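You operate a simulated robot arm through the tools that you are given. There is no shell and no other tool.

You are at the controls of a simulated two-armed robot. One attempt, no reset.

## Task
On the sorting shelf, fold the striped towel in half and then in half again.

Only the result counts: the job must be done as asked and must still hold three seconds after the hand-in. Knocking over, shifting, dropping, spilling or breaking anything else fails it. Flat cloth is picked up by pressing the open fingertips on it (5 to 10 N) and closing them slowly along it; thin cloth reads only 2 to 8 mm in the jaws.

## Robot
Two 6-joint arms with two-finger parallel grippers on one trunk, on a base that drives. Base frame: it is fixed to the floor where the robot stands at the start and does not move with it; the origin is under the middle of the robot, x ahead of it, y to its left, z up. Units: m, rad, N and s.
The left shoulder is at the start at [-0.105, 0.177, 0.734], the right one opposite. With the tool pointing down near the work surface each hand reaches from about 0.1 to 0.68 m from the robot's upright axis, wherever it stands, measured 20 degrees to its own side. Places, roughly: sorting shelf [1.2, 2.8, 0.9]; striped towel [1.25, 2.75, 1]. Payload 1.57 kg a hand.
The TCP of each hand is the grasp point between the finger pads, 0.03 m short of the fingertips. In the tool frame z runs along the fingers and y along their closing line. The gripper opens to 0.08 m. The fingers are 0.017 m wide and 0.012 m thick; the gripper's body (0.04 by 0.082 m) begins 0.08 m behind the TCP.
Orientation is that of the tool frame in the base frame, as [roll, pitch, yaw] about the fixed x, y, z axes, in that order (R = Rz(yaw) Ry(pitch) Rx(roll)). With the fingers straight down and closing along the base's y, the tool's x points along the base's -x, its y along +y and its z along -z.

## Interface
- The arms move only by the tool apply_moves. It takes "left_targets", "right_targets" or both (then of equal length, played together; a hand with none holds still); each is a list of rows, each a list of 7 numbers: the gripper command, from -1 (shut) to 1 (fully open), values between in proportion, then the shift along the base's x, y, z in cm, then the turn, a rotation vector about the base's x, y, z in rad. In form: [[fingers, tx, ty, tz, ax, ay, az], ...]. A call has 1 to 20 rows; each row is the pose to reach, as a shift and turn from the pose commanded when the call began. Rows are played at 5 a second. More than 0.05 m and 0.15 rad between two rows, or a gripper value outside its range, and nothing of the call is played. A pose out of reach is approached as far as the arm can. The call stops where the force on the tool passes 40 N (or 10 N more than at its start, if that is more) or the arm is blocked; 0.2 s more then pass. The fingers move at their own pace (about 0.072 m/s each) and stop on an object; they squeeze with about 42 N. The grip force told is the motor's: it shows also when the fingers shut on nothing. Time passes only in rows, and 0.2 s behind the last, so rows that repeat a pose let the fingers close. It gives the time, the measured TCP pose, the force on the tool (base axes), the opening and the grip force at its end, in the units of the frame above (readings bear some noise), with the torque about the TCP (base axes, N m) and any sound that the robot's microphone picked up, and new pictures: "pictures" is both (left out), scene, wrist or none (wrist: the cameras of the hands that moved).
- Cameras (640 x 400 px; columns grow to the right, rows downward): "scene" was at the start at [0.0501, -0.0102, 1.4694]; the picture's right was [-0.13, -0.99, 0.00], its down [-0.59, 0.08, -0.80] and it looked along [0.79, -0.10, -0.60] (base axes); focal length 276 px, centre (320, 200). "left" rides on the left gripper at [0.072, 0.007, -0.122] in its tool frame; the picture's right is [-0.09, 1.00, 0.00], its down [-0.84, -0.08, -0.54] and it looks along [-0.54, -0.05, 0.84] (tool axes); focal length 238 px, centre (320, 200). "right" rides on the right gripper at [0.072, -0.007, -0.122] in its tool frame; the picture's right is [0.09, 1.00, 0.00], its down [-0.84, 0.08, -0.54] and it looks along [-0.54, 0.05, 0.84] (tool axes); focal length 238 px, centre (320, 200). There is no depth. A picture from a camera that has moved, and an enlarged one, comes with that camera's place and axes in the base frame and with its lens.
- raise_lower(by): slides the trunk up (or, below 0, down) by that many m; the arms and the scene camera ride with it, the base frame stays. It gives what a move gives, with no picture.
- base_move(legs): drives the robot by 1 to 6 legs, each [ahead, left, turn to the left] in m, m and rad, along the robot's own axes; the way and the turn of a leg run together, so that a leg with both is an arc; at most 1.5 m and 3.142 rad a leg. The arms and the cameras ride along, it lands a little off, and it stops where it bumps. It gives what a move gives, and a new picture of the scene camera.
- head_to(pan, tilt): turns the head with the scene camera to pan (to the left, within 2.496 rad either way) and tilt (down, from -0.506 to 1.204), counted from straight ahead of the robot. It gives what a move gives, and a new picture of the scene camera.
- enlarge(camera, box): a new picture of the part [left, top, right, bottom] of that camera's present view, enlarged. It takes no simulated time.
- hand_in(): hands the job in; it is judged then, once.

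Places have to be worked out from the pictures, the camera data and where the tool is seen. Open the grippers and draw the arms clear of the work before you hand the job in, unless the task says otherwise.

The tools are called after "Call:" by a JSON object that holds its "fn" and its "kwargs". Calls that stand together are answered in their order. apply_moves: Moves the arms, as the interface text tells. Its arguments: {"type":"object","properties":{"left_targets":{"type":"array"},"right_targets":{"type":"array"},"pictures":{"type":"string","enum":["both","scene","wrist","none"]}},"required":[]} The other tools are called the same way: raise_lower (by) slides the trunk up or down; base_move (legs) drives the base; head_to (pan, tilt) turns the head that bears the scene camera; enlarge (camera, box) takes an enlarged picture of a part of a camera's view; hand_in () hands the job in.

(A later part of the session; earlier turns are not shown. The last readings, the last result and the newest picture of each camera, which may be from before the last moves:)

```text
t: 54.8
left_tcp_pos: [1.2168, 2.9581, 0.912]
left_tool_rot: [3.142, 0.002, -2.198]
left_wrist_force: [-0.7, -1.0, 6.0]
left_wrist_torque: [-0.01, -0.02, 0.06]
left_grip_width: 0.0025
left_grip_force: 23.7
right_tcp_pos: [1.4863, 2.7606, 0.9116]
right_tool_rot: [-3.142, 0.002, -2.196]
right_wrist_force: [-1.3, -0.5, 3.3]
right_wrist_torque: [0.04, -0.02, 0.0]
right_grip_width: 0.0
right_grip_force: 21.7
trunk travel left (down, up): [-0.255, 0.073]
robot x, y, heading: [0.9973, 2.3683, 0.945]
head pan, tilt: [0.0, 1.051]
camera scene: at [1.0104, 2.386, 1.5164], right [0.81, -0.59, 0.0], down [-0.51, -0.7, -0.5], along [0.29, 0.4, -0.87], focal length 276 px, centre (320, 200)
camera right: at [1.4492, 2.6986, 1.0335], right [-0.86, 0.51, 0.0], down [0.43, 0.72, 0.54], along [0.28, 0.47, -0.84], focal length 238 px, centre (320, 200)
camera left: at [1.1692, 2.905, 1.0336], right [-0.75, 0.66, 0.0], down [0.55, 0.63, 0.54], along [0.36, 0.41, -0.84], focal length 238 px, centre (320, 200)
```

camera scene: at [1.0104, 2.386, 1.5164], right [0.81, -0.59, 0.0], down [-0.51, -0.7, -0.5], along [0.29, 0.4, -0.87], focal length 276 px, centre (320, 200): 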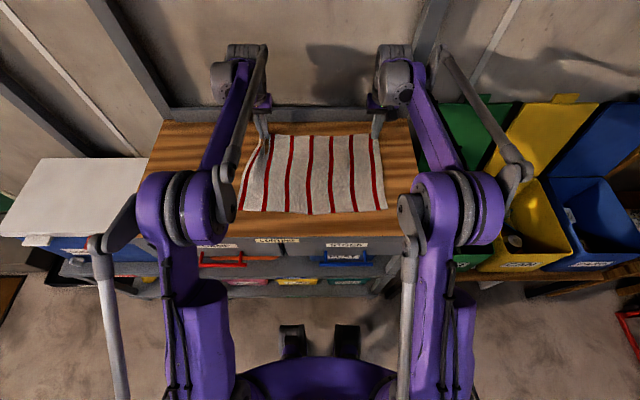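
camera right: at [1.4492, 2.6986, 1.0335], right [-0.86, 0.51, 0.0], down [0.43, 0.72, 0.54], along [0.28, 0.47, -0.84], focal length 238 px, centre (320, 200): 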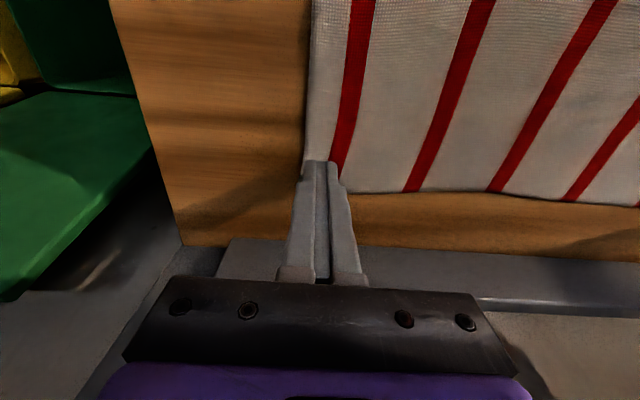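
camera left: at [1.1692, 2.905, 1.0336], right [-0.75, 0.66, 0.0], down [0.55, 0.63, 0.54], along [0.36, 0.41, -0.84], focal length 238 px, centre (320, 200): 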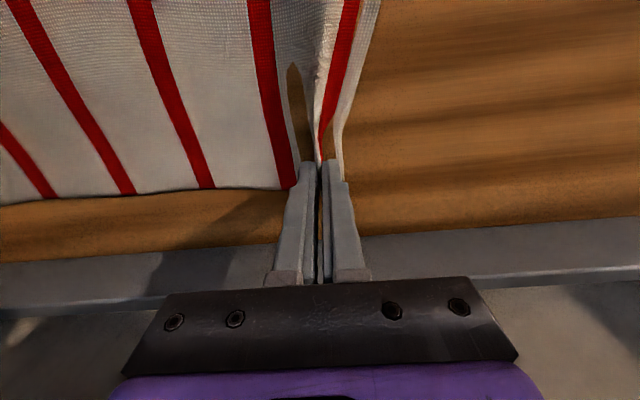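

Left grasped a ridge (2.5 mm), but the right closed on nothing (0.0 mm) and slid the corner ~1.6 cm inward. I hold the left, lift the right 1.5 cm, reopen to 4 cm, shift ~2.3 cm left so both fingers land fully on cloth, and press again.

Call:
{"fn": "apply_moves", "kwargs": {"right_targets": [[-1.0, 0, 0, 1.0, 0, 0, 0], [-0.5, -0.3, 0.2, 1.8, 0, 0, 0], [0.0, -1.0, 0.7, 1.8, 0, 0, 0], [0.0, -1.86, 1.35, 1.6, 0, 0, 0], [0.0, -1.86, 1.35, 0.8, 0, 0, 0], [0.0, -1.86, 1.35, 0.2, 0, 0, 0], [0.0, -1.86, 1.35, 0.0, 0, 0, 0], [0.0, -1.86, 1.35, -0.04, 0, 0, 0]], "pictures": "wrist"}}

```text
t: 56.5
left_tcp_pos: [1.2169, 2.9579, 0.9105]
left_tool_rot: [-3.141, 0.002, -2.197]
left_wrist_force: [0.0, -0.3, 6.4]
left_wrist_torque: [0.0, 0.0, -0.02]
left_grip_width: 0.0023
left_grip_force: 23.7
right_tcp_pos: [1.4669, 2.7744, 0.9114]
right_tool_rot: [3.141, -0.002, -2.197]
right_wrist_force: [-1.4, -0.4, 3.4]
right_wrist_torque: [-0.03, 0.0, 0.01]
right_grip_width: 0.0399
right_grip_force: 0.1
trunk travel left (down, up): [-0.255, 0.073]
robot x, y, heading: [0.9952, 2.3626, 0.941]
head pan, tilt: [0.0, 1.051]
camera right: at [1.4304, 2.7116, 1.0334], right [-0.86, 0.51, 0.0], down [0.43, 0.72, 0.54], along [0.28, 0.47, -0.84], focal length 238 px, centre (320, 200)
```

right: 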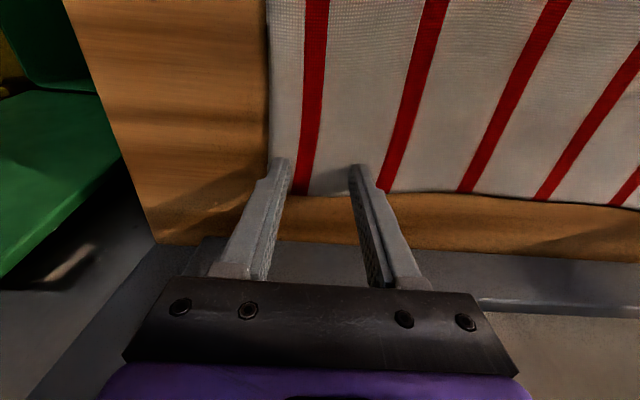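

Both right fingertips are now fully on cloth at 3.4 N. I press slightly deeper to reach about 8–10 N.

Call:
{"fn": "apply_moves", "kwargs": {"right_targets": [[0.0, 0, 0, -0.05, 0, 0, 0], [0.0, 0, 0, -0.05, 0, 0, 0], [0.0, 0, 0, -0.05, 0, 0, 0]], "pictures": "none"}}

```text
t: 57.4
left_tcp_pos: [1.2162, 2.9579, 0.9127]
left_tool_rot: [3.141, 0.002, -2.197]
left_wrist_force: [0.7, 0.1, 3.9]
left_wrist_torque: [0.02, 0.0, -0.04]
left_grip_width: 0.0023
left_grip_force: 23.8
right_tcp_pos: [1.467, 2.7734, 0.911]
right_tool_rot: [-3.141, 0.003, -2.198]
right_wrist_force: [0.8, -0.4, 12.7]
right_wrist_torque: [0.0, -0.06, -0.01]
right_grip_width: 0.0402
right_grip_force: 0.1
trunk travel left (down, up): [-0.255, 0.073]
robot x, y, heading: [0.9991, 2.3663, 0.945]
head pan, tilt: [0.0, 1.051]
```

12.7 N, which should relax to about 10 as the fingers close. I close the right jaws slowly.

Call:
{"fn": "apply_moves", "kwargs": {"right_targets": [[-0.05, 0, 0, 0.02, 0, 0, 0], [-0.12, 0, 0, 0.02, 0, 0, 0], [-0.2, 0, 0, 0.02, 0, 0, 0], [-0.28, 0, 0, 0.02, 0, 0, 0], [-0.36, 0, 0, 0.02, 0, 0, 0], [-0.44, 0, 0, 0.02, 0, 0, 0], [-0.52, 0, 0, 0.02, 0, 0, 0], [-0.6, 0, 0, 0.02, 0, 0, 0], [-0.68, 0, 0, 0.02, 0, 0, 0], [-0.76, 0, 0, 0.02, 0, 0, 0], [-0.84, 0, 0, 0.02, 0, 0, 0], [-0.92, 0, 0, 0.02, 0, 0, 0], [-1.0, 0, 0, 0.02, 0, 0, 0], [-1.0, 0, 0, 0.02, 0, 0, 0], [-1.0, 0, 0, 0.02, 0, 0, 0]], "pictures": "wrist"}}

```text
t: 60.5
left_tcp_pos: [1.2169, 2.9582, 0.9122]
left_tool_rot: [-3.14, 0.003, -2.2]
left_wrist_force: [9.4, -5.5, 0.5]
left_wrist_torque: [-0.19, -0.28, 0.03]
left_grip_width: 0.0023
left_grip_force: 23.6
right_tcp_pos: [1.4671, 2.7745, 0.9125]
right_tool_rot: [3.141, 0.002, -2.196]
right_wrist_force: [-10.2, 5.8, 14.7]
right_wrist_torque: [0.2, 0.27, 0.05]
right_grip_width: 0.0019
right_grip_force: 23.6
trunk travel left (down, up): [-0.255, 0.073]
robot x, y, heading: [0.9951, 2.3647, 0.941]
head pan, tilt: [0.0, 1.051]
camera right: at [1.4295, 2.7122, 1.0332], right [-0.86, 0.51, 0.0], down [0.43, 0.72, 0.54], along [0.28, 0.47, -0.84], focal length 238 px, centre (320, 200)
```

right: 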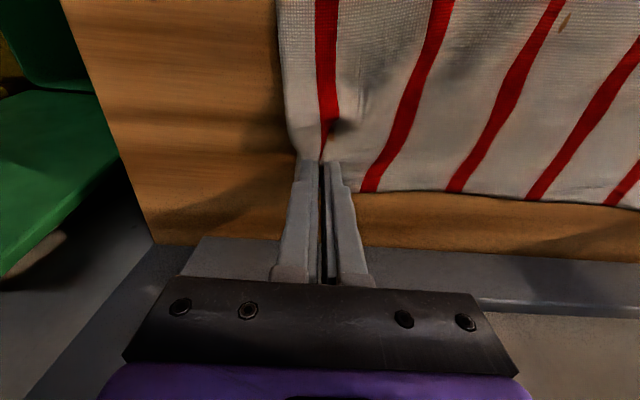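

Both corners are now gripped (2.3 and 1.9 mm) with about 10 N of mutual tension. I slacken 3 mm each inward and lift along the first third of a folding arc toward me.

Call:
{"fn": "apply_moves", "kwargs": {"left_targets": [[-1, 0.24, -0.18, 0.3, 0, 0, 0], [-1, 0.13, -0.33, 2.07, 0, 0, 0], [-1, -0.18, -0.76, 4.09, 0, 0, 0], [-1, -0.7, -1.48, 5.98, 0, 0, 0], [-1, -1.4, -2.45, 7.68, 0, 0, 0], [-1, -2.26, -3.64, 9.15, 0, 0, 0], [-1, -3.27, -5.02, 10.35, 0, 0, 0]], "right_targets": [[-1, -0.24, 0.18, 0.3, 0, 0, 0], [-1, -0.35, 0.03, 2.07, 0, 0, 0], [-1, -0.66, -0.4, 4.09, 0, 0, 0], [-1, -1.18, -1.12, 5.98, 0, 0, 0], [-1, -1.88, -2.09, 7.68, 0, 0, 0], [-1, -2.74, -3.28, 9.15, 0, 0, 0], [-1, -3.75, -4.66, 10.35, 0, 0, 0]], "pictures": "both"}}

```text
t: 62.1
left_tcp_pos: [1.1839, 2.9065, 1.0157]
left_tool_rot: [-3.141, 0.003, -2.198]
left_wrist_force: [5.5, -3.2, 0.0]
left_wrist_torque: [-0.11, -0.13, 0.01]
left_grip_width: 0.0025
left_grip_force: 24.1
right_tcp_pos: [1.4308, 2.7274, 1.0144]
right_tool_rot: [3.14, 0.002, -2.197]
right_wrist_force: [-4.8, 2.8, -0.3]
right_wrist_torque: [0.12, 0.1, -0.01]
right_grip_width: 0.0019
right_grip_force: 23.6
trunk travel left (down, up): [-0.255, 0.073]
robot x, y, heading: [0.9988, 2.3632, 0.944]
head pan, tilt: [0.0, 1.051]
camera scene: at [1.0098, 2.3856, 1.5163], right [0.81, -0.59, 0.0], down [-0.51, -0.7, -0.5], along [0.29, 0.4, -0.87], focal length 276 px, centre (320, 200)
camera right: at [1.3932, 2.6652, 1.1367], right [-0.86, 0.51, 0.0], down [0.43, 0.72, 0.54], along [0.28, 0.47, -0.84], focal length 238 px, centre (320, 200)
camera left: at [1.136, 2.8544, 1.1376], right [-0.75, 0.66, 0.0], down [0.55, 0.63, 0.54], along [0.36, 0.41, -0.84], focal length 238 px, centre (320, 200)
```

scene: 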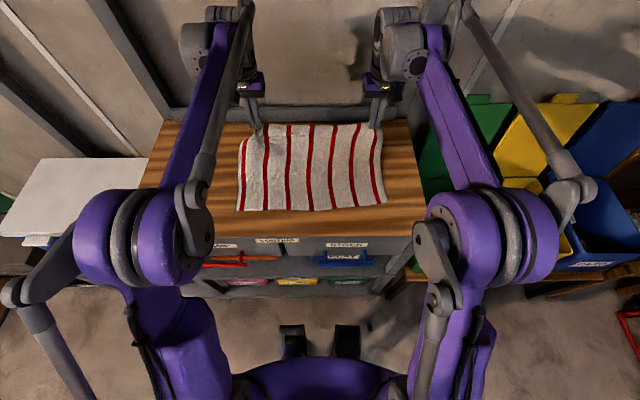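
right: 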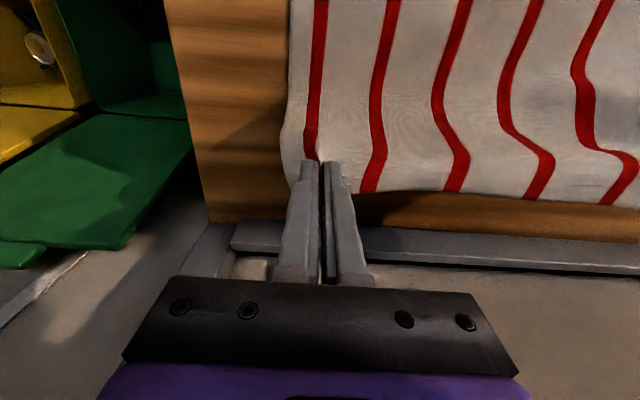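
left: 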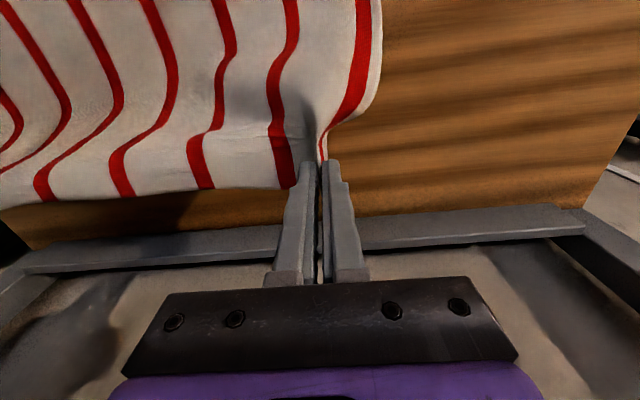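

Both corners lift with the cloth. I zoom in to check the front edge before continuing.

Call:
{"fn": "enlarge", "kwargs": {"camera": "scene", "box": [200, 90, 440, 240]}}

```text
2.67 times, centred on (320, 165) of scene
camera zoom: at [1.0098, 2.3856, 1.5163], right [0.81, -0.59, 0.0], down [-0.51, -0.7, -0.5], along [0.29, 0.4, -0.87], focal length 737 px, centre (320, 293)
```

zoom: 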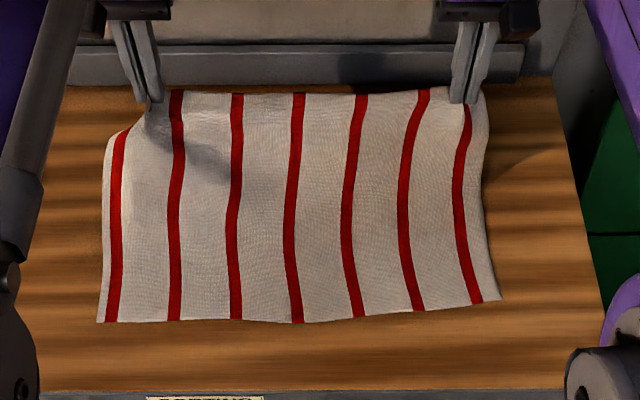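

The front edge lies at about fwd 0.356 m (left) and 0.375–0.38 m (right, slightly drawn in). I continue the arc toward me with a slightly lower path for slack, stopping above the front edge.

Call:
{"fn": "apply_moves", "kwargs": {"left_targets": [[-1, -1.2, -1.5, 0, 0, 0, 0], [-1, -2.4, -3.1, 0, 0, 0, 0], [-1, -3.65, -4.8, -0.2, 0, 0, 0], [-1, -4.9, -6.45, -0.5, 0, 0, 0], [-1, -6.1, -8.05, -1.2, 0, 0, 0], [-1, -7.25, -9.55, -2.1, 0, 0, 0], [-1, -8.27, -10.91, -3.2, 0, 0, 0], [-1, -9.13, -12.1, -4.5, 0, 0, 0], [-1, -9.84, -13.07, -5.9, 0, 0, 0], [-1, -10.35, -13.78, -7.4, 0, 0, 0]], "right_targets": [[-1, -1.09, -1.36, 0, 0, 0, 0], [-1, -2.18, -2.8, 0, 0, 0, 0], [-1, -3.31, -4.31, -0.2, 0, 0, 0], [-1, -4.45, -5.8, -0.5, 0, 0, 0], [-1, -5.56, -7.24, -1.2, 0, 0, 0], [-1, -6.57, -8.61, -2.1, 0, 0, 0], [-1, -7.5, -9.85, -3.2, 0, 0, 0], [-1, -8.28, -10.92, -4.5, 0, 0, 0], [-1, -8.92, -11.8, -5.9, 0, 0, 0], [-1, -9.38, -12.44, -7.4, 0, 0, 0]], "pictures": "both"}}

Call:
{"fn": "enlarge", "kwargs": {"camera": "scene", "box": [200, 110, 440, 260]}}

```text
t: 64.3
left_tcp_pos: [1.0817, 2.7717, 0.94]
left_tool_rot: [-3.141, 0.0, -2.197]
left_wrist_force: [5.5, -2.9, 0.1]
left_wrist_torque: [-0.08, -0.13, 0.06]
left_grip_width: 0.0028
left_grip_force: 24.3
right_tcp_pos: [1.3366, 2.6043, 0.9398]
right_tool_rot: [-3.141, 0.0, -2.199]
right_wrist_force: [-5.6, 2.9, 0.7]
right_wrist_torque: [0.12, 0.17, 0.01]
right_grip_width: 0.002
right_grip_force: 23.9
trunk travel left (down, up): [-0.255, 0.073]
robot x, y, heading: [0.9959, 2.3668, 0.94]
head pan, tilt: [0.0, 1.051]
camera scene: at [1.0108, 2.3868, 1.5163], right [0.81, -0.59, 0.0], down [-0.51, -0.7, -0.5], along [0.29, 0.4, -0.87], focal length 276 px, centre (320, 200)
camera right: at [1.2996, 2.5419, 1.0616], right [-0.86, 0.51, 0.0], down [0.43, 0.72, 0.54], along [0.28, 0.47, -0.84], focal length 238 px, centre (320, 200)
camera left: at [1.0329, 2.7178, 1.0624], right [-0.75, 0.66, 0.0], down [0.55, 0.63, 0.54], along [0.36, 0.41, -0.84], focal length 238 px, centre (320, 200)
```

scene: 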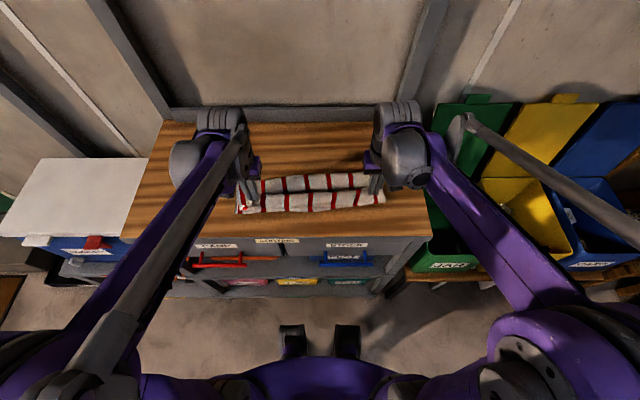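
right: 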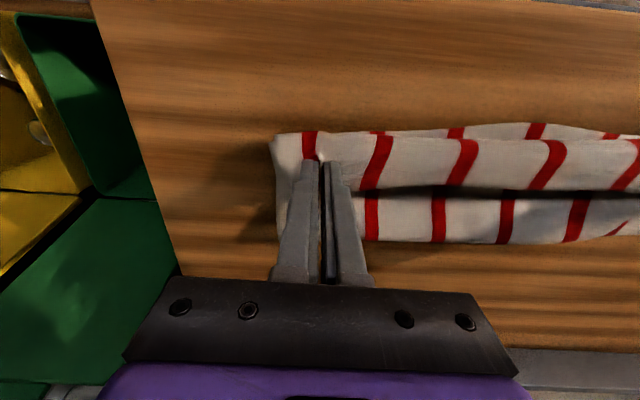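
left: 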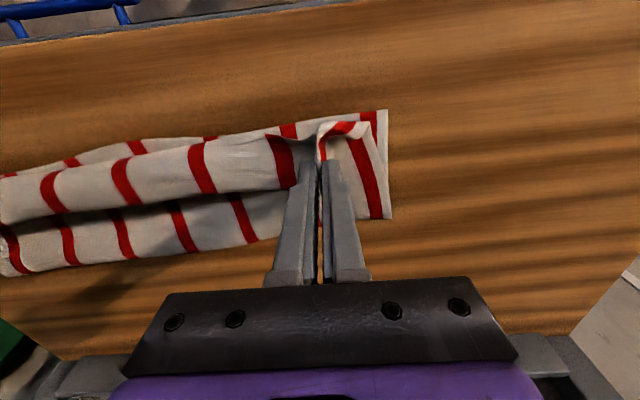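

```text
2.67 times, centred on (320, 185) of scene
camera zoom: at [1.0108, 2.3868, 1.5163], right [0.81, -0.59, 0.0], down [-0.51, -0.7, -0.5], along [0.29, 0.4, -0.87], focal length 737 px, centre (320, 240)
```

zoom: 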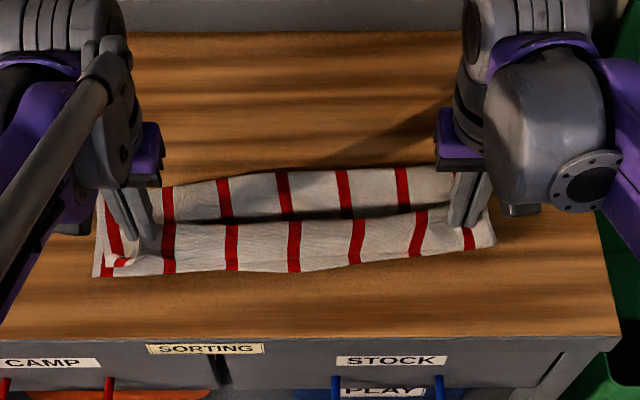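

The back edge is now above the front edge with both grips intact. I lower along the last bit of arc to lay it down (fingertips ~0.886).

Call:
{"fn": "apply_moves", "kwargs": {"left_targets": [[-1, -0.4, -0.5, -1.0, 0, 0, 0], [-1, -0.6, -0.85, -1.8, 0, 0, 0], [-1, -0.65, -0.9, -2.3, 0, 0, 0], [-1, -0.65, -0.9, -2.3, 0, 0, 0]], "right_targets": [[-1, -0.3, -0.4, -1.0, 0, 0, 0], [-1, -0.45, -0.62, -1.8, 0, 0, 0], [-1, -0.48, -0.66, -2.3, 0, 0, 0], [-1, -0.48, -0.66, -2.3, 0, 0, 0]], "pictures": "both"}}

Call:
{"fn": "enlarge", "kwargs": {"camera": "scene", "box": [220, 150, 400, 250]}}

```text
t: 65.3
left_tcp_pos: [1.074, 2.7619, 0.9185]
left_tool_rot: [3.14, 0.001, -2.197]
left_wrist_force: [5.7, -2.2, 0.7]
left_wrist_torque: [-0.12, -0.15, 0.04]
left_grip_width: 0.0026
left_grip_force: 23.8
right_tcp_pos: [1.3314, 2.598, 0.9176]
right_tool_rot: [-3.141, 0.0, -2.196]
right_wrist_force: [-5.1, 3.9, 0.2]
right_wrist_torque: [0.1, 0.21, 0.07]
right_grip_width: 0.0018
right_grip_force: 23.7
trunk travel left (down, up): [-0.255, 0.073]
robot x, y, heading: [0.9937, 2.3649, 0.942]
head pan, tilt: [0.0, 1.051]
camera scene: at [1.0107, 2.3868, 1.5163], right [0.81, -0.59, 0.0], down [-0.51, -0.7, -0.5], along [0.29, 0.4, -0.87], focal length 276 px, centre (320, 200)
camera right: at [1.2948, 2.5353, 1.0387], right [-0.86, 0.51, 0.0], down [0.43, 0.72, 0.54], along [0.28, 0.47, -0.84], focal length 238 px, centre (320, 200)
camera left: at [1.0264, 2.7089, 1.0397], right [-0.75, 0.66, 0.0], down [0.55, 0.63, 0.54], along [0.36, 0.41, -0.84], focal length 238 px, centre (320, 200)
```

scene: 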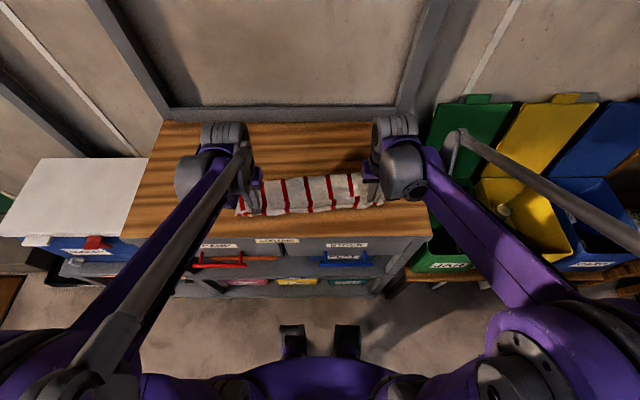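
right: 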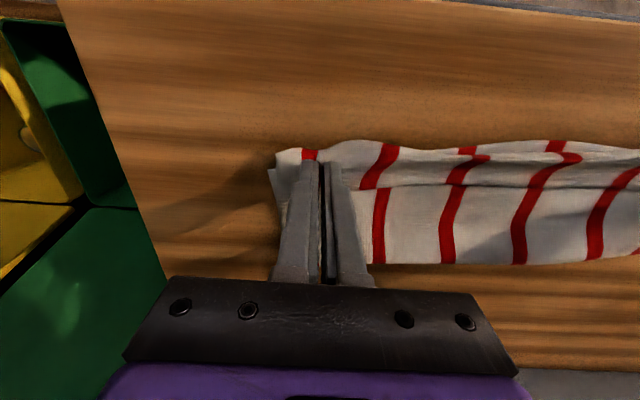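
left: 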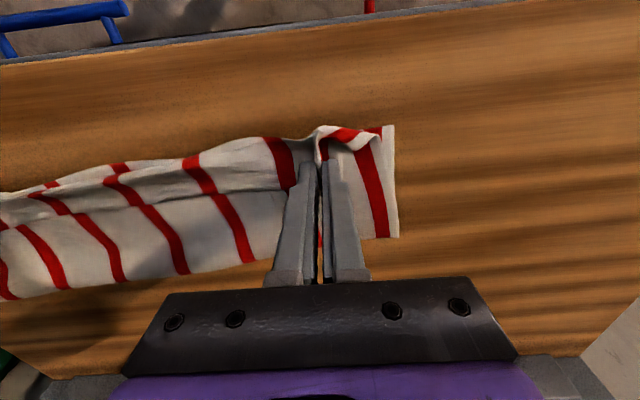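

```text
3.56 times, centred on (310, 200) of scene
camera zoom: at [1.0107, 2.3868, 1.5163], right [0.81, -0.59, 0.0], down [-0.51, -0.7, -0.5], along [0.29, 0.4, -0.87], focal length 982 px, centre (356, 200)
```

zoom: 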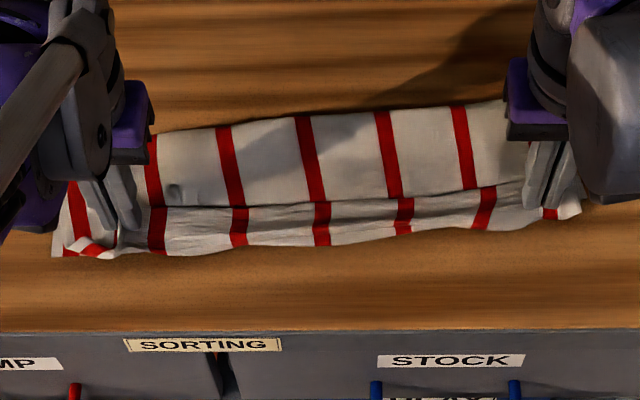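

The edges are nearly aligned. I lower 3 mm more, open the jaws gently to release, then raise straight up.

Call:
{"fn": "apply_moves", "kwargs": {"left_targets": [[-1, 0, 0, -0.3, 0, 0, 0], [-0.9, 0, 0, -0.3, 0, 0, 0], [-0.75, 0, 0, -0.3, 0, 0, 0], [-0.6, 0, 0, -0.3, 0, 0, 0], [-0.5, 0, 0, -0.3, 0, 0, 0], [-0.5, 0, 0, 0.2, 0, 0, 0], [-0.4, 0, 0, 1.5, 0, 0, 0], [-0.3, 0, 0, 4.0, 0, 0, 0], [0, 0, 0, 8.0, 0, 0, 0]], "right_targets": [[-1, 0, 0, -0.3, 0, 0, 0], [-0.9, 0, 0, -0.3, 0, 0, 0], [-0.75, 0, 0, -0.3, 0, 0, 0], [-0.6, 0, 0, -0.3, 0, 0, 0], [-0.5, 0, 0, -0.3, 0, 0, 0], [-0.5, 0, 0, 0.2, 0, 0, 0], [-0.4, 0, 0, 1.5, 0, 0, 0], [-0.3, 0, 0, 4.0, 0, 0, 0], [0, 0, 0, 8.0, 0, 0, 0]], "pictures": "both"}}

Call:
{"fn": "enlarge", "kwargs": {"camera": "scene", "box": [220, 150, 400, 250]}}

```text
t: 67.3
left_tcp_pos: [1.0746, 2.7618, 0.9983]
left_tool_rot: [-3.141, 0.0, -2.198]
left_wrist_force: [-1.0, -0.7, 0.2]
left_wrist_torque: [0.0, 0.01, -0.03]
left_grip_width: 0.04
left_grip_force: 0.1
right_tcp_pos: [1.3324, 2.5974, 0.9983]
right_tool_rot: [-3.14, 0.001, -2.196]
right_wrist_force: [-0.2, 0.0, 0.2]
right_wrist_torque: [-0.02, -0.03, -0.02]
right_grip_width: 0.04
right_grip_force: 0.0
trunk travel left (down, up): [-0.255, 0.073]
robot x, y, heading: [0.9962, 2.3666, 0.946]
head pan, tilt: [0.0, 1.051]
camera scene: at [1.0103, 2.3862, 1.5164], right [0.81, -0.59, 0.0], down [-0.51, -0.7, -0.5], along [0.29, 0.4, -0.87], focal length 276 px, centre (320, 200)
camera right: at [1.2947, 2.5349, 1.1193], right [-0.86, 0.51, 0.0], down [0.43, 0.72, 0.54], along [0.28, 0.47, -0.84], focal length 238 px, centre (320, 200)
camera left: at [1.0262, 2.709, 1.1204], right [-0.75, 0.66, 0.0], down [0.55, 0.63, 0.54], along [0.36, 0.41, -0.84], focal length 238 px, centre (320, 200)
```

scene: 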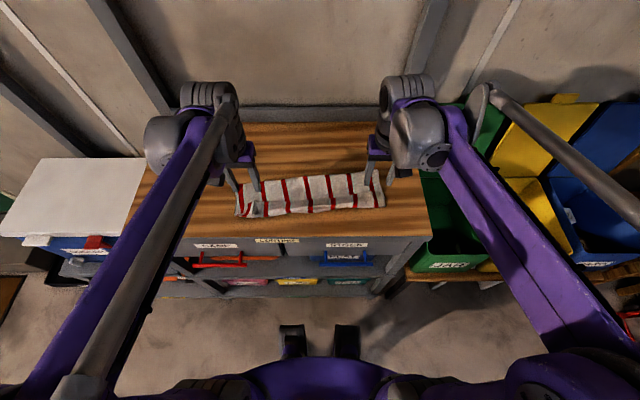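
right: 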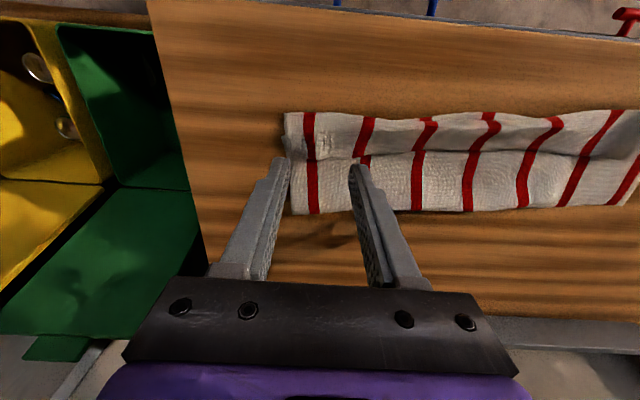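
left: 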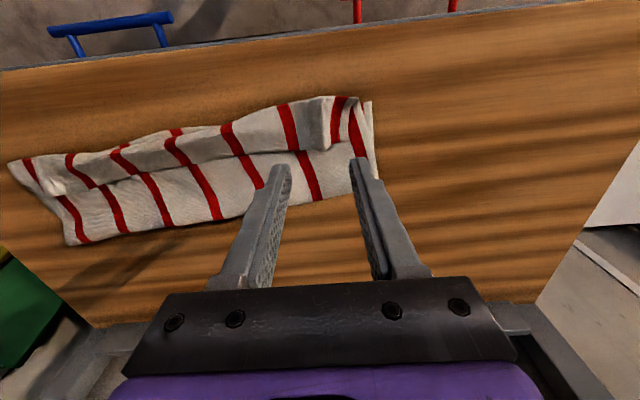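

```text
3.56 times, centred on (310, 200) of scene
camera zoom: at [1.0103, 2.3862, 1.5164], right [0.81, -0.59, 0.0], down [-0.51, -0.7, -0.5], along [0.29, 0.4, -0.87], focal length 982 px, centre (356, 200)
```

zoom: 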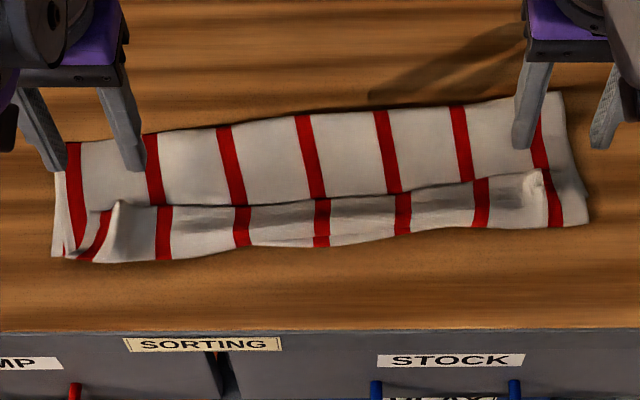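

The first fold is released and lies well, with small leftover ridges where the corners were pinched. I zoom with both wrist cameras to judge the corners.

Call:
{"fn": "enlarge", "kwargs": {"camera": "left", "box": [200, 70, 440, 230]}}

Call:
{"fn": "enlarge", "kwargs": {"camera": "right", "box": [240, 80, 480, 240]}}

```text
2.50 times, centred on (320, 150) of left
camera zoom: at [1.0262, 2.709, 1.1204], right [-0.75, 0.66, 0.0], down [0.55, 0.63, 0.54], along [0.36, 0.41, -0.84], focal length 596 px, centre (320, 325)
```

zoom: 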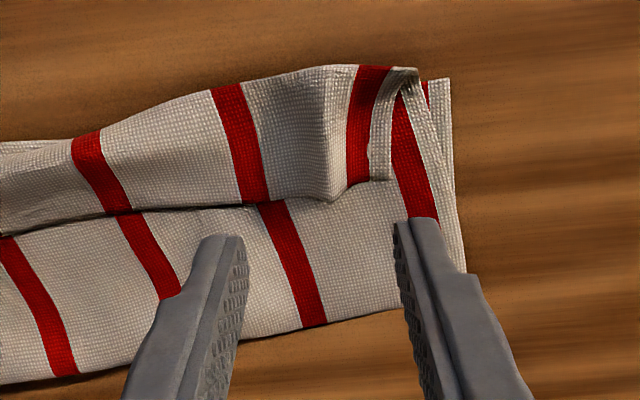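

```text
2.50 times, centred on (360, 160) of right
camera zoom: at [1.2947, 2.5349, 1.1193], right [-0.86, 0.51, 0.0], down [0.43, 0.72, 0.54], along [0.28, 0.47, -0.84], focal length 596 px, centre (220, 300)
```

zoom: 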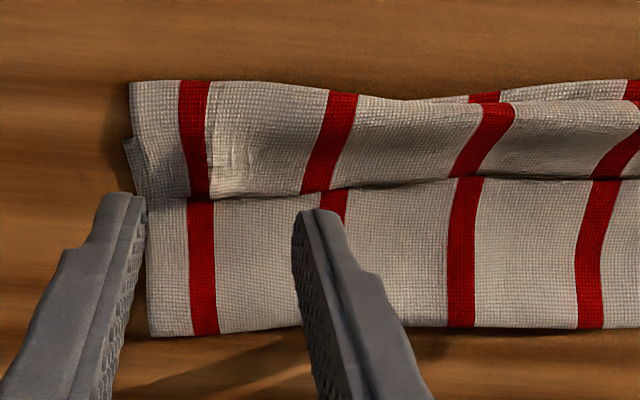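

The fold line sits about 1.5 cm too near the front, leaving slack as a wave near the front edge. I will press closed fingertips lightly on the back band with both hands and drag backward to roll the fold back; first I move over those spots.

Call:
{"fn": "apply_moves", "kwargs": {"left_targets": [[-0.4, 2.3, 0.9, 0, 0, 0, 0], [-0.8, 4.6, 1.9, 0, 0, 0, 0], [-1, 6.86, 2.81, -0.5, 0, 0, 0], [-1, 6.86, 2.81, -3.0, 0, 0, 0], [-1, 6.86, 2.81, -5.5, 0, 0, 0], [-1, 6.86, 2.81, -7.3, 0, 0, 0]], "right_targets": [[-0.4, 0.4, 2.7, 0, 0, 0, 0], [-0.8, 0.8, 5.4, 0, 0, 0, 0], [-1, 1.26, 7.97, -0.5, 0, 0, 0], [-1, 1.26, 7.97, -3.0, 0, 0, 0], [-1, 1.26, 7.97, -5.5, 0, 0, 0], [-1, 1.26, 7.97, -7.3, 0, 0, 0]], "pictures": "both"}}

```text
t: 68.8
left_tcp_pos: [1.1433, 2.7908, 0.9247]
left_tool_rot: [3.141, 0.0, -2.198]
left_wrist_force: [1.2, -0.5, -0.4]
left_wrist_torque: [-0.01, 0.02, 0.04]
left_grip_width: 0.0
left_grip_force: 20.8
right_tcp_pos: [1.3465, 2.6758, 0.9249]
right_tool_rot: [3.141, 0.0, -2.199]
right_wrist_force: [-0.6, 0.0, 0.2]
right_wrist_torque: [-0.01, 0.0, 0.0]
right_grip_width: 0.0
right_grip_force: 21.3
trunk travel left (down, up): [-0.255, 0.073]
robot x, y, heading: [0.9955, 2.3648, 0.945]
head pan, tilt: [0.0, 1.051]
camera scene: at [1.011, 2.3872, 1.5163], right [0.81, -0.59, 0.0], down [-0.51, -0.7, -0.5], along [0.29, 0.4, -0.87], focal length 276 px, centre (320, 200)
camera right: at [1.3085, 2.6149, 1.0462], right [-0.86, 0.51, 0.0], down [0.43, 0.72, 0.54], along [0.28, 0.47, -0.84], focal length 238 px, centre (320, 200)
camera left: at [1.0953, 2.7376, 1.0469], right [-0.75, 0.66, 0.0], down [0.55, 0.63, 0.54], along [0.36, 0.41, -0.84], focal length 238 px, centre (320, 200)
```

scene: 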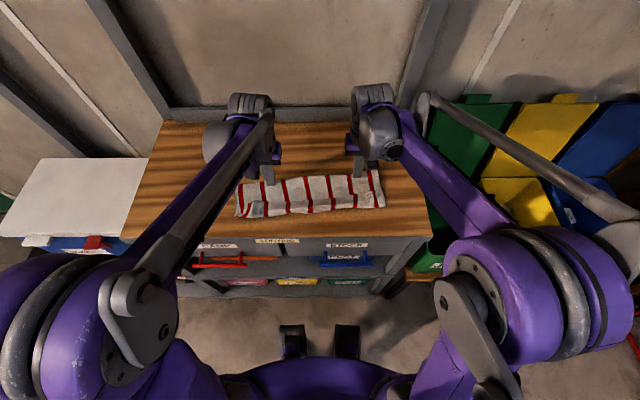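
right: 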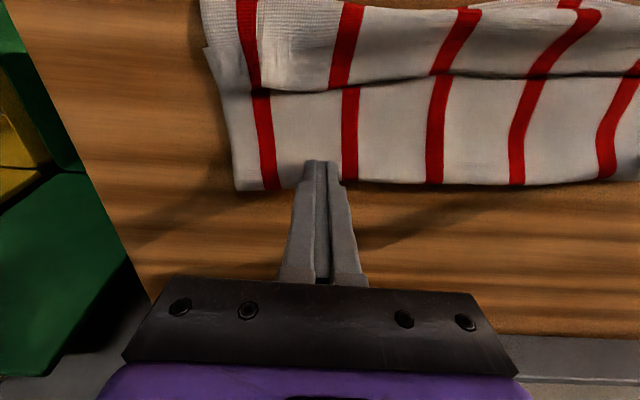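
left: 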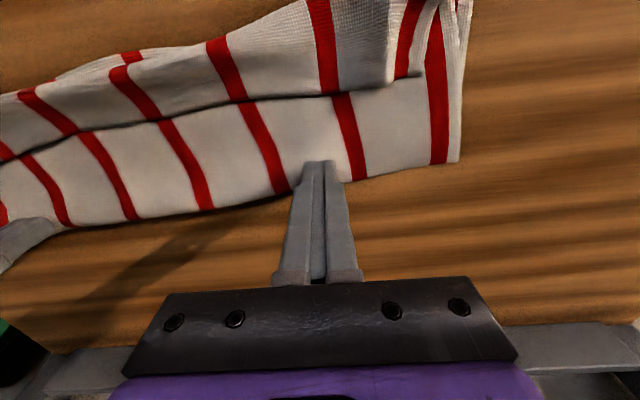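

Fingertips are just above the back band but too close to the fold edge. I shift both 1.8 cm toward me and lower gently to contact.

Call:
{"fn": "apply_moves", "kwargs": {"left_targets": [[-1, -0.6, -0.8, 0.3, 0, 0, 0], [-1, -1.06, -1.46, 0, 0, 0, 0], [-1, -1.06, -1.46, -0.4, 0, 0, 0], [-1, -1.06, -1.46, -0.7, 0, 0, 0]], "right_targets": [[-1, -0.6, -0.8, 0.3, 0, 0, 0], [-1, -1.06, -1.46, 0, 0, 0, 0], [-1, -1.06, -1.46, -0.4, 0, 0, 0], [-1, -1.06, -1.46, -0.7, 0, 0, 0]], "pictures": "none"}}

```text
t: 69.8
left_tcp_pos: [1.1324, 2.7753, 0.9176]
left_tool_rot: [-3.142, 0.002, -2.198]
left_wrist_force: [0.3, 0.1, -0.8]
left_wrist_torque: [0.0, 0.03, 0.01]
left_grip_width: 0.0
left_grip_force: 21.4
right_tcp_pos: [1.3336, 2.6631, 0.9171]
right_tool_rot: [-3.14, -0.001, -2.198]
right_wrist_force: [0.1, 0.0, 0.0]
right_wrist_torque: [0.0, 0.01, 0.0]
right_grip_width: 0.0001
right_grip_force: 21.4
trunk travel left (down, up): [-0.255, 0.073]
robot x, y, heading: [0.9948, 2.3617, 0.945]
head pan, tilt: [0.0, 1.051]
```

Still no contact (double layer should be near TCP 0.9135). I lower further in fine steps.

Call:
{"fn": "apply_moves", "kwargs": {"left_targets": [[-1, 0, 0, -0.25, 0, 0, 0], [-1, 0, 0, -0.38, 0, 0, 0], [-1, 0, 0, -0.38, 0, 0, 0]], "right_targets": [[-1, 0, 0, -0.25, 0, 0, 0], [-1, 0, 0, -0.38, 0, 0, 0], [-1, 0, 0, -0.38, 0, 0, 0]], "pictures": "none"}}

```text
t: 70.5
left_tcp_pos: [1.1329, 2.7745, 0.9143]
left_tool_rot: [3.141, 0.0, -2.197]
left_wrist_force: [-0.5, 0.1, 0.0]
left_wrist_torque: [-0.02, 0.02, 0.0]
left_grip_width: 0.0
left_grip_force: 20.8
right_tcp_pos: [1.3336, 2.6631, 0.9127]
right_tool_rot: [3.14, 0.0, -2.197]
right_wrist_force: [0.1, 0.3, 0.9]
right_wrist_torque: [0.05, 0.0, 0.0]
right_grip_width: 0.0
right_grip_force: 21.1
trunk travel left (down, up): [-0.255, 0.073]
robot x, y, heading: [0.9945, 2.3662, 0.943]
head pan, tilt: [0.0, 1.051]
```

Right is beginning to touch. I lower both about 1 mm more and read forces.

Call:
{"fn": "apply_moves", "kwargs": {"left_targets": [[-1, 0, 0, -0.1, 0, 0, 0], [-1, 0, 0, -0.1, 0, 0, 0], [-1, 0, 0, -0.1, 0, 0, 0]], "right_targets": [[-1, 0, 0, -0.06, 0, 0, 0], [-1, 0, 0, -0.06, 0, 0, 0], [-1, 0, 0, -0.06, 0, 0, 0]], "pictures": "none"}}

```text
t: 71.3
left_tcp_pos: [1.132, 2.7757, 0.9126]
left_tool_rot: [-3.142, 0.0, -2.196]
left_wrist_force: [-0.3, -0.3, -0.1]
left_wrist_torque: [0.01, -0.03, 0.0]
left_grip_width: 0.0002
left_grip_force: 20.8
right_tcp_pos: [1.3338, 2.662, 0.9141]
right_tool_rot: [3.139, 0.0, -2.199]
right_wrist_force: [-0.7, 0.1, 0.1]
right_wrist_torque: [0.01, 0.01, -0.01]
right_grip_width: 0.0
right_grip_force: 21.3
trunk travel left (down, up): [-0.255, 0.073]
robot x, y, heading: [0.9936, 2.3669, 0.945]
head pan, tilt: [0.0, 1.051]
```

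No firm contact yet; lowering another 1 mm.

Call:
{"fn": "apply_moves", "kwargs": {"left_targets": [[-1, 0, 0, -0.08, 0, 0, 0], [-1, 0, 0, -0.08, 0, 0, 0], [-1, 0, 0, -0.08, 0, 0, 0]], "right_targets": [[-1, 0, 0, -0.1, 0, 0, 0], [-1, 0, 0, -0.1, 0, 0, 0], [-1, 0, 0, -0.1, 0, 0, 0]], "pictures": "wrist"}}

```text
t: 72.2
left_tcp_pos: [1.1322, 2.7743, 0.9121]
left_tool_rot: [3.139, 0.0, -2.199]
left_wrist_force: [0.3, 0.0, 1.7]
left_wrist_torque: [0.0, 0.02, 0.03]
left_grip_width: 0.0
left_grip_force: 21.2
right_tcp_pos: [1.3337, 2.6628, 0.9117]
right_tool_rot: [3.141, -0.001, -2.199]
right_wrist_force: [0.4, -0.4, 3.6]
right_wrist_torque: [0.01, -0.01, 0.01]
right_grip_width: 0.0
right_grip_force: 21.5
trunk travel left (down, up): [-0.255, 0.073]
robot x, y, heading: [0.9972, 2.3637, 0.95]
head pan, tilt: [0.0, 1.051]
camera right: at [1.2965, 2.6002, 1.0338], right [-0.86, 0.51, 0.0], down [0.43, 0.72, 0.54], along [0.28, 0.47, -0.84], focal length 238 px, centre (320, 200)
camera left: at [1.0846, 2.7223, 1.0343], right [-0.75, 0.66, 0.0], down [0.55, 0.63, 0.54], along [0.36, 0.41, -0.84], focal length 238 px, centre (320, 200)
```

right: 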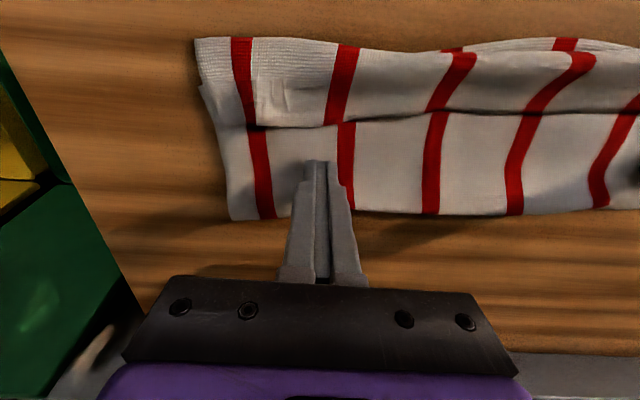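
left: 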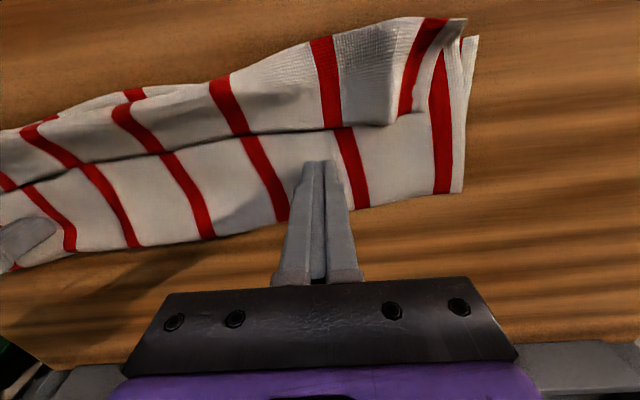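

Light contact now (1.7 and 3.6 N) on the back band. I press a touch more on the left and drag both 3 cm backward slowly.

Call:
{"fn": "apply_moves", "kwargs": {"left_targets": [[-1, 0, 0, -0.04, 0, 0, 0], [-1, 0.29, 0.4, -0.04, 0, 0, 0], [-1, 0.59, 0.81, -0.04, 0, 0, 0], [-1, 0.88, 1.21, -0.04, 0, 0, 0], [-1, 1.17, 1.62, -0.04, 0, 0, 0], [-1, 1.47, 2.02, -0.04, 0, 0, 0], [-1, 1.76, 2.43, -0.04, 0, 0, 0]], "right_targets": [[-1, 0, 0, -0.02, 0, 0, 0], [-1, 0.29, 0.4, -0.02, 0, 0, 0], [-1, 0.59, 0.81, -0.02, 0, 0, 0], [-1, 0.88, 1.21, -0.02, 0, 0, 0], [-1, 1.17, 1.62, -0.02, 0, 0, 0], [-1, 1.47, 2.02, -0.02, 0, 0, 0], [-1, 1.76, 2.43, -0.02, 0, 0, 0]], "pictures": "wrist"}}

```text
t: 73.8
left_tcp_pos: [1.1497, 2.7984, 0.9122]
left_tool_rot: [-3.141, 0.001, -2.196]
left_wrist_force: [0.3, -1.5, 3.0]
left_wrist_torque: [-0.03, 0.03, -0.03]
left_grip_width: 0.0003
left_grip_force: 21.3
right_tcp_pos: [1.351, 2.6858, 0.9121]
right_tool_rot: [-3.141, 0.0, -2.197]
right_wrist_force: [-1.6, -2.3, 6.6]
right_wrist_torque: [-0.04, 0.05, 0.06]
right_grip_width: 0.0001
right_grip_force: 21.2
trunk travel left (down, up): [-0.255, 0.073]
robot x, y, heading: [0.9964, 2.3648, 0.942]
head pan, tilt: [0.0, 1.051]
camera right: at [1.3138, 2.6241, 1.0336], right [-0.86, 0.51, 0.0], down [0.43, 0.72, 0.54], along [0.28, 0.47, -0.84], focal length 238 px, centre (320, 200)
camera left: at [1.102, 2.7459, 1.0341], right [-0.75, 0.66, 0.0], down [0.55, 0.63, 0.54], along [0.36, 0.41, -0.84], focal length 238 px, centre (320, 200)
```

right: 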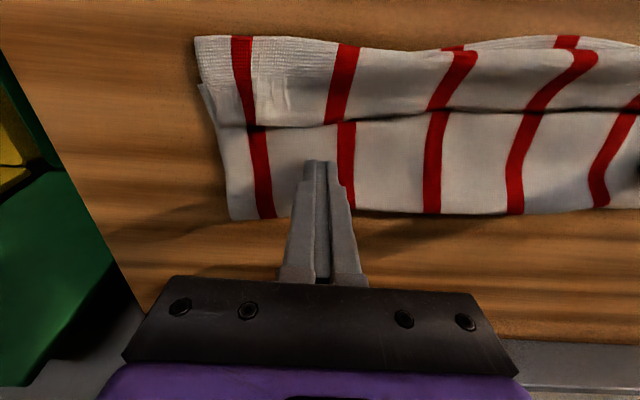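
left: 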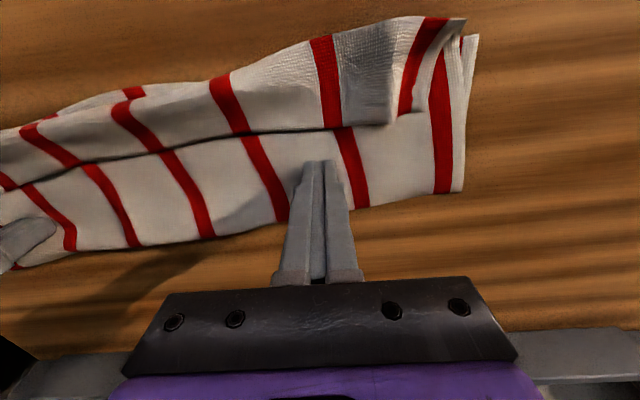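

The whole strip slid back 3 cm with the fingers (layers stick to each other more than to the wood) – useful to know: pressing drags both layers. I lift both hands clear and look again.

Call:
{"fn": "apply_moves", "kwargs": {"left_targets": [[-1, 0, 0, 1.0, 0, 0, 0], [-1, -1.5, 1.1, 4.0, 0, 0, 0], [-1, -4.0, 2.9, 6.5, 0, 0, 0], [-1, -6.5, 4.7, 8.0, 0, 0, 0]], "right_targets": [[-1, 0, 0, 1.0, 0, 0, 0], [-1, 1.5, -1.1, 4.0, 0, 0, 0], [-1, 4.0, -2.9, 6.5, 0, 0, 0], [-1, 6.5, -4.7, 8.0, 0, 0, 0]], "pictures": "none"}}

Call:
{"fn": "enlarge", "kwargs": {"camera": "scene", "box": [220, 140, 400, 240]}}

Call:
{"fn": "enlarge", "kwargs": {"camera": "left", "box": [0, 0, 440, 250]}}

Call:
{"fn": "enlarge", "kwargs": {"camera": "right", "box": [200, 0, 640, 250]}}

```text
t: 74.8
left_tcp_pos: [1.0841, 2.8474, 0.9914]
left_tool_rot: [-3.141, 0.001, -2.199]
left_wrist_force: [0.5, -0.3, 0.2]
left_wrist_torque: [-0.01, 0.02, 0.01]
left_grip_width: 0.0001
left_grip_force: 21.3
right_tcp_pos: [1.4172, 2.6397, 0.9926]
right_tool_rot: [-3.141, 0.001, -2.196]
right_wrist_force: [-0.5, 0.0, 0.5]
right_wrist_torque: [-0.01, 0.0, 0.02]
right_grip_width: 0.0
right_grip_force: 21.6
trunk travel left (down, up): [-0.255, 0.073]
robot x, y, heading: [0.9926, 2.3647, 0.944]
head pan, tilt: [0.0, 1.051]
```

```text
3.56 times, centred on (310, 190) of scene
camera zoom: at [1.0107, 2.3867, 1.5163], right [0.81, -0.59, 0.0], down [-0.51, -0.7, -0.5], along [0.29, 0.4, -0.87], focal length 982 px, centre (356, 236)
```

zoom: 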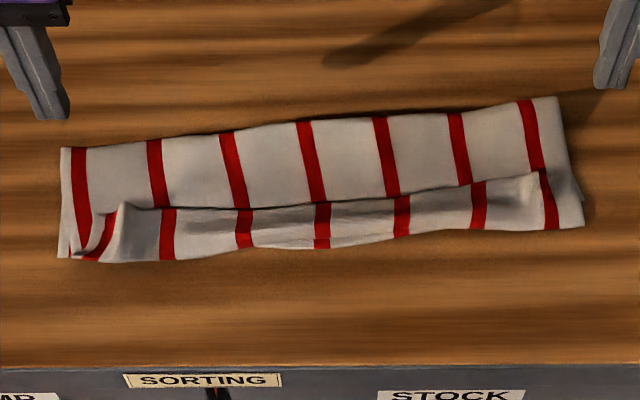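

```text
1.45 times, centred on (220, 125) of left
camera zoom: at [1.0366, 2.7948, 1.1142], right [-0.75, 0.66, 0.0], down [0.55, 0.63, 0.54], along [0.36, 0.41, -0.84], focal length 347 px, centre (466, 309)
```

zoom: 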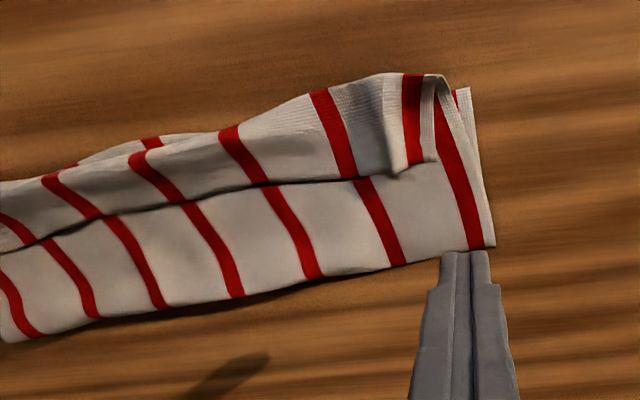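

```text
1.45 times, centred on (420, 125) of right
camera zoom: at [1.3802, 2.5771, 1.1146], right [-0.86, 0.51, 0.0], down [0.43, 0.72, 0.54], along [0.28, 0.47, -0.84], focal length 347 px, centre (174, 309)
```

zoom: 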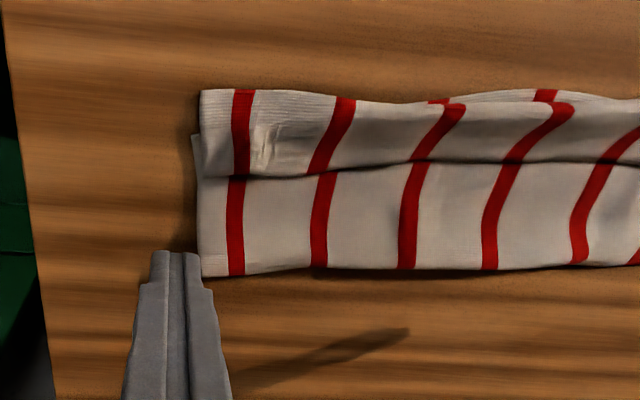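

I now suspect the top raw edge actually curled back (the sharp line between bands is the raw edge), i.e. a curled flap at the front. I zoom in closely on both ends to confirm.

Call:
{"fn": "enlarge", "kwargs": {"camera": "left", "box": [210, 40, 360, 180]}}

Call:
{"fn": "enlarge", "kwargs": {"camera": "right", "box": [310, 40, 460, 180]}}

```text
2.86 times, centred on (285, 110) of left
camera zoom: at [1.0366, 2.7948, 1.1142], right [-0.75, 0.66, 0.0], down [0.55, 0.63, 0.54], along [0.36, 0.41, -0.84], focal length 681 px, centre (420, 457)
```

zoom: 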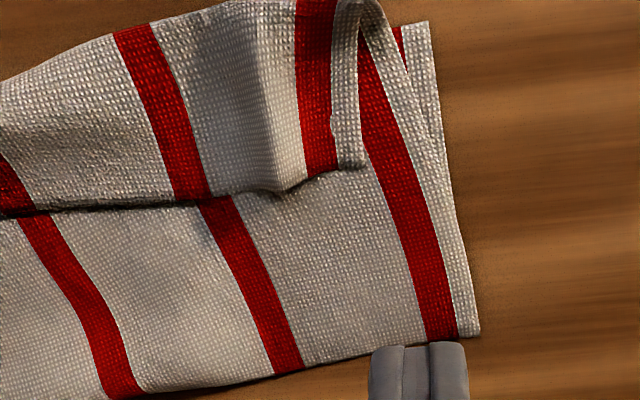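

```text
2.86 times, centred on (385, 110) of right
camera zoom: at [1.3802, 2.5771, 1.1146], right [-0.86, 0.51, 0.0], down [0.43, 0.72, 0.54], along [0.28, 0.47, -0.84], focal length 681 px, centre (134, 457)
```

zoom: 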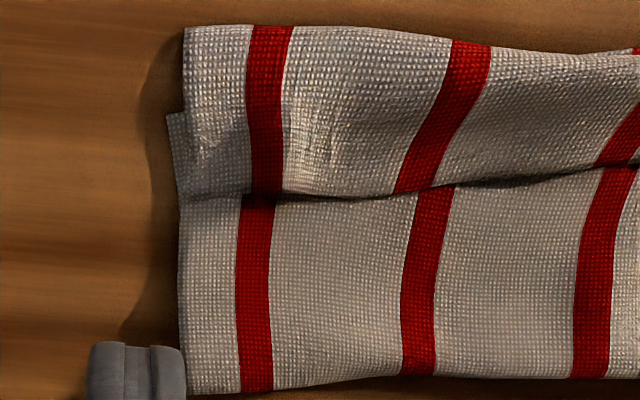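

Confirmed: the top layer's raw edge is curled back into a ~4.5 cm flap and the fold line is off-centre. I'll plow the flap forward with open fingers from behind its raw edge; first I position both open grippers just behind it.

Call:
{"fn": "apply_moves", "kwargs": {"left_targets": [[-0.4, 1.5, -1.4, 0, 0, 0, 0], [0.2, 3.0, -2.8, 0, 0, 0, 0], [0.8, 4.6, -4.2, 0, 0, 0, 0], [1.0, 6.06, -5.55, -0.5, 0, 0, 0], [1.0, 6.06, -5.55, -3.0, 0, 0, 0], [1.0, 6.06, -5.55, -5.5, 0, 0, 0], [1.0, 6.06, -5.55, -7.3, 0, 0, 0]], "right_targets": [[-0.4, -1.8, 0.9, 0, 0, 0, 0], [0.2, -3.6, 1.9, 0, 0, 0, 0], [0.8, -5.4, 2.8, 0, 0, 0, 0], [1.0, -7.16, 3.75, -0.5, 0, 0, 0], [1.0, -7.16, 3.75, -3.0, 0, 0, 0], [1.0, -7.16, 3.75, -5.5, 0, 0, 0], [1.0, -7.16, 3.75, -7.4, 0, 0, 0]], "pictures": "both"}}

```text
t: 76.3
left_tcp_pos: [1.1449, 2.7911, 0.9183]
left_tool_rot: [3.141, 0.0, -2.199]
left_wrist_force: [0.9, -0.3, -0.4]
left_wrist_torque: [-0.01, 0.0, -0.02]
left_grip_width: 0.0802
left_grip_force: 0.0
right_tcp_pos: [1.3443, 2.6778, 0.9165]
right_tool_rot: [-3.141, 0.0, -2.197]
right_wrist_force: [-0.2, 0.4, -0.1]
right_wrist_torque: [-0.01, 0.02, 0.0]
right_grip_width: 0.0803
right_grip_force: 0.0
trunk travel left (down, up): [-0.255, 0.073]
robot x, y, heading: [0.9945, 2.3671, 0.948]
head pan, tilt: [0.0, 1.051]
camera scene: at [1.0111, 2.3873, 1.5163], right [0.81, -0.59, 0.0], down [-0.51, -0.7, -0.5], along [0.29, 0.4, -0.87], focal length 276 px, centre (320, 200)
camera right: at [1.3076, 2.6154, 1.0386], right [-0.86, 0.51, 0.0], down [0.43, 0.72, 0.54], along [0.28, 0.47, -0.84], focal length 238 px, centre (320, 200)
camera left: at [1.0977, 2.739, 1.0408], right [-0.75, 0.66, 0.0], down [0.55, 0.63, 0.54], along [0.36, 0.41, -0.84], focal length 238 px, centre (320, 200)
```

scene: 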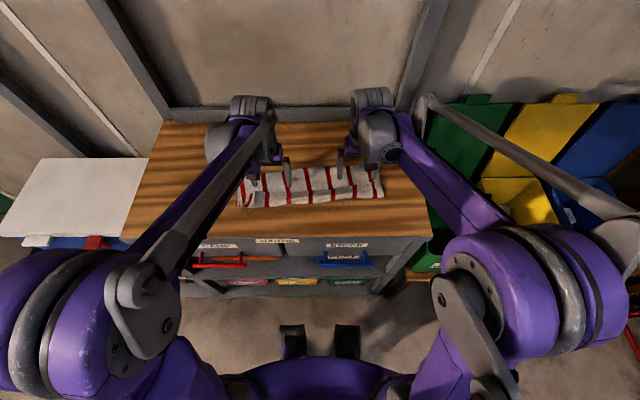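
right: 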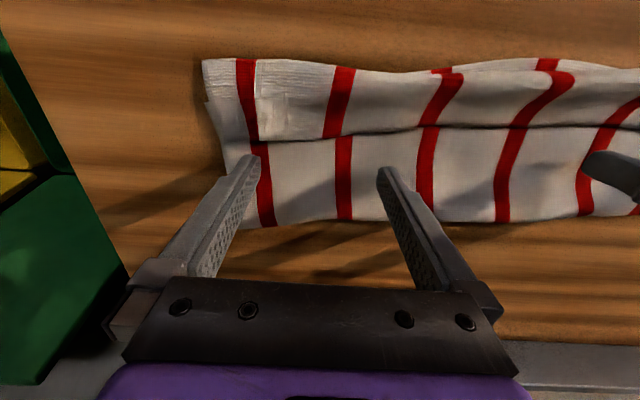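
left: 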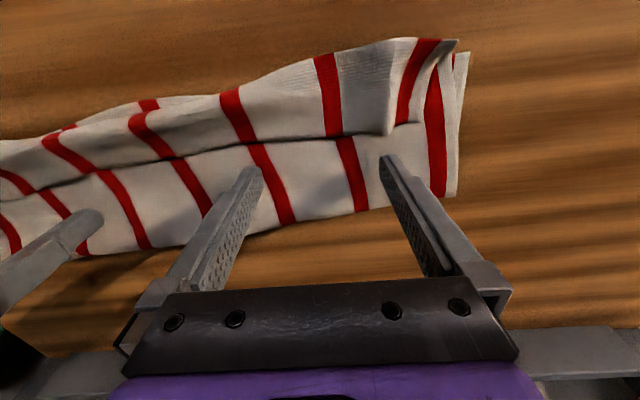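

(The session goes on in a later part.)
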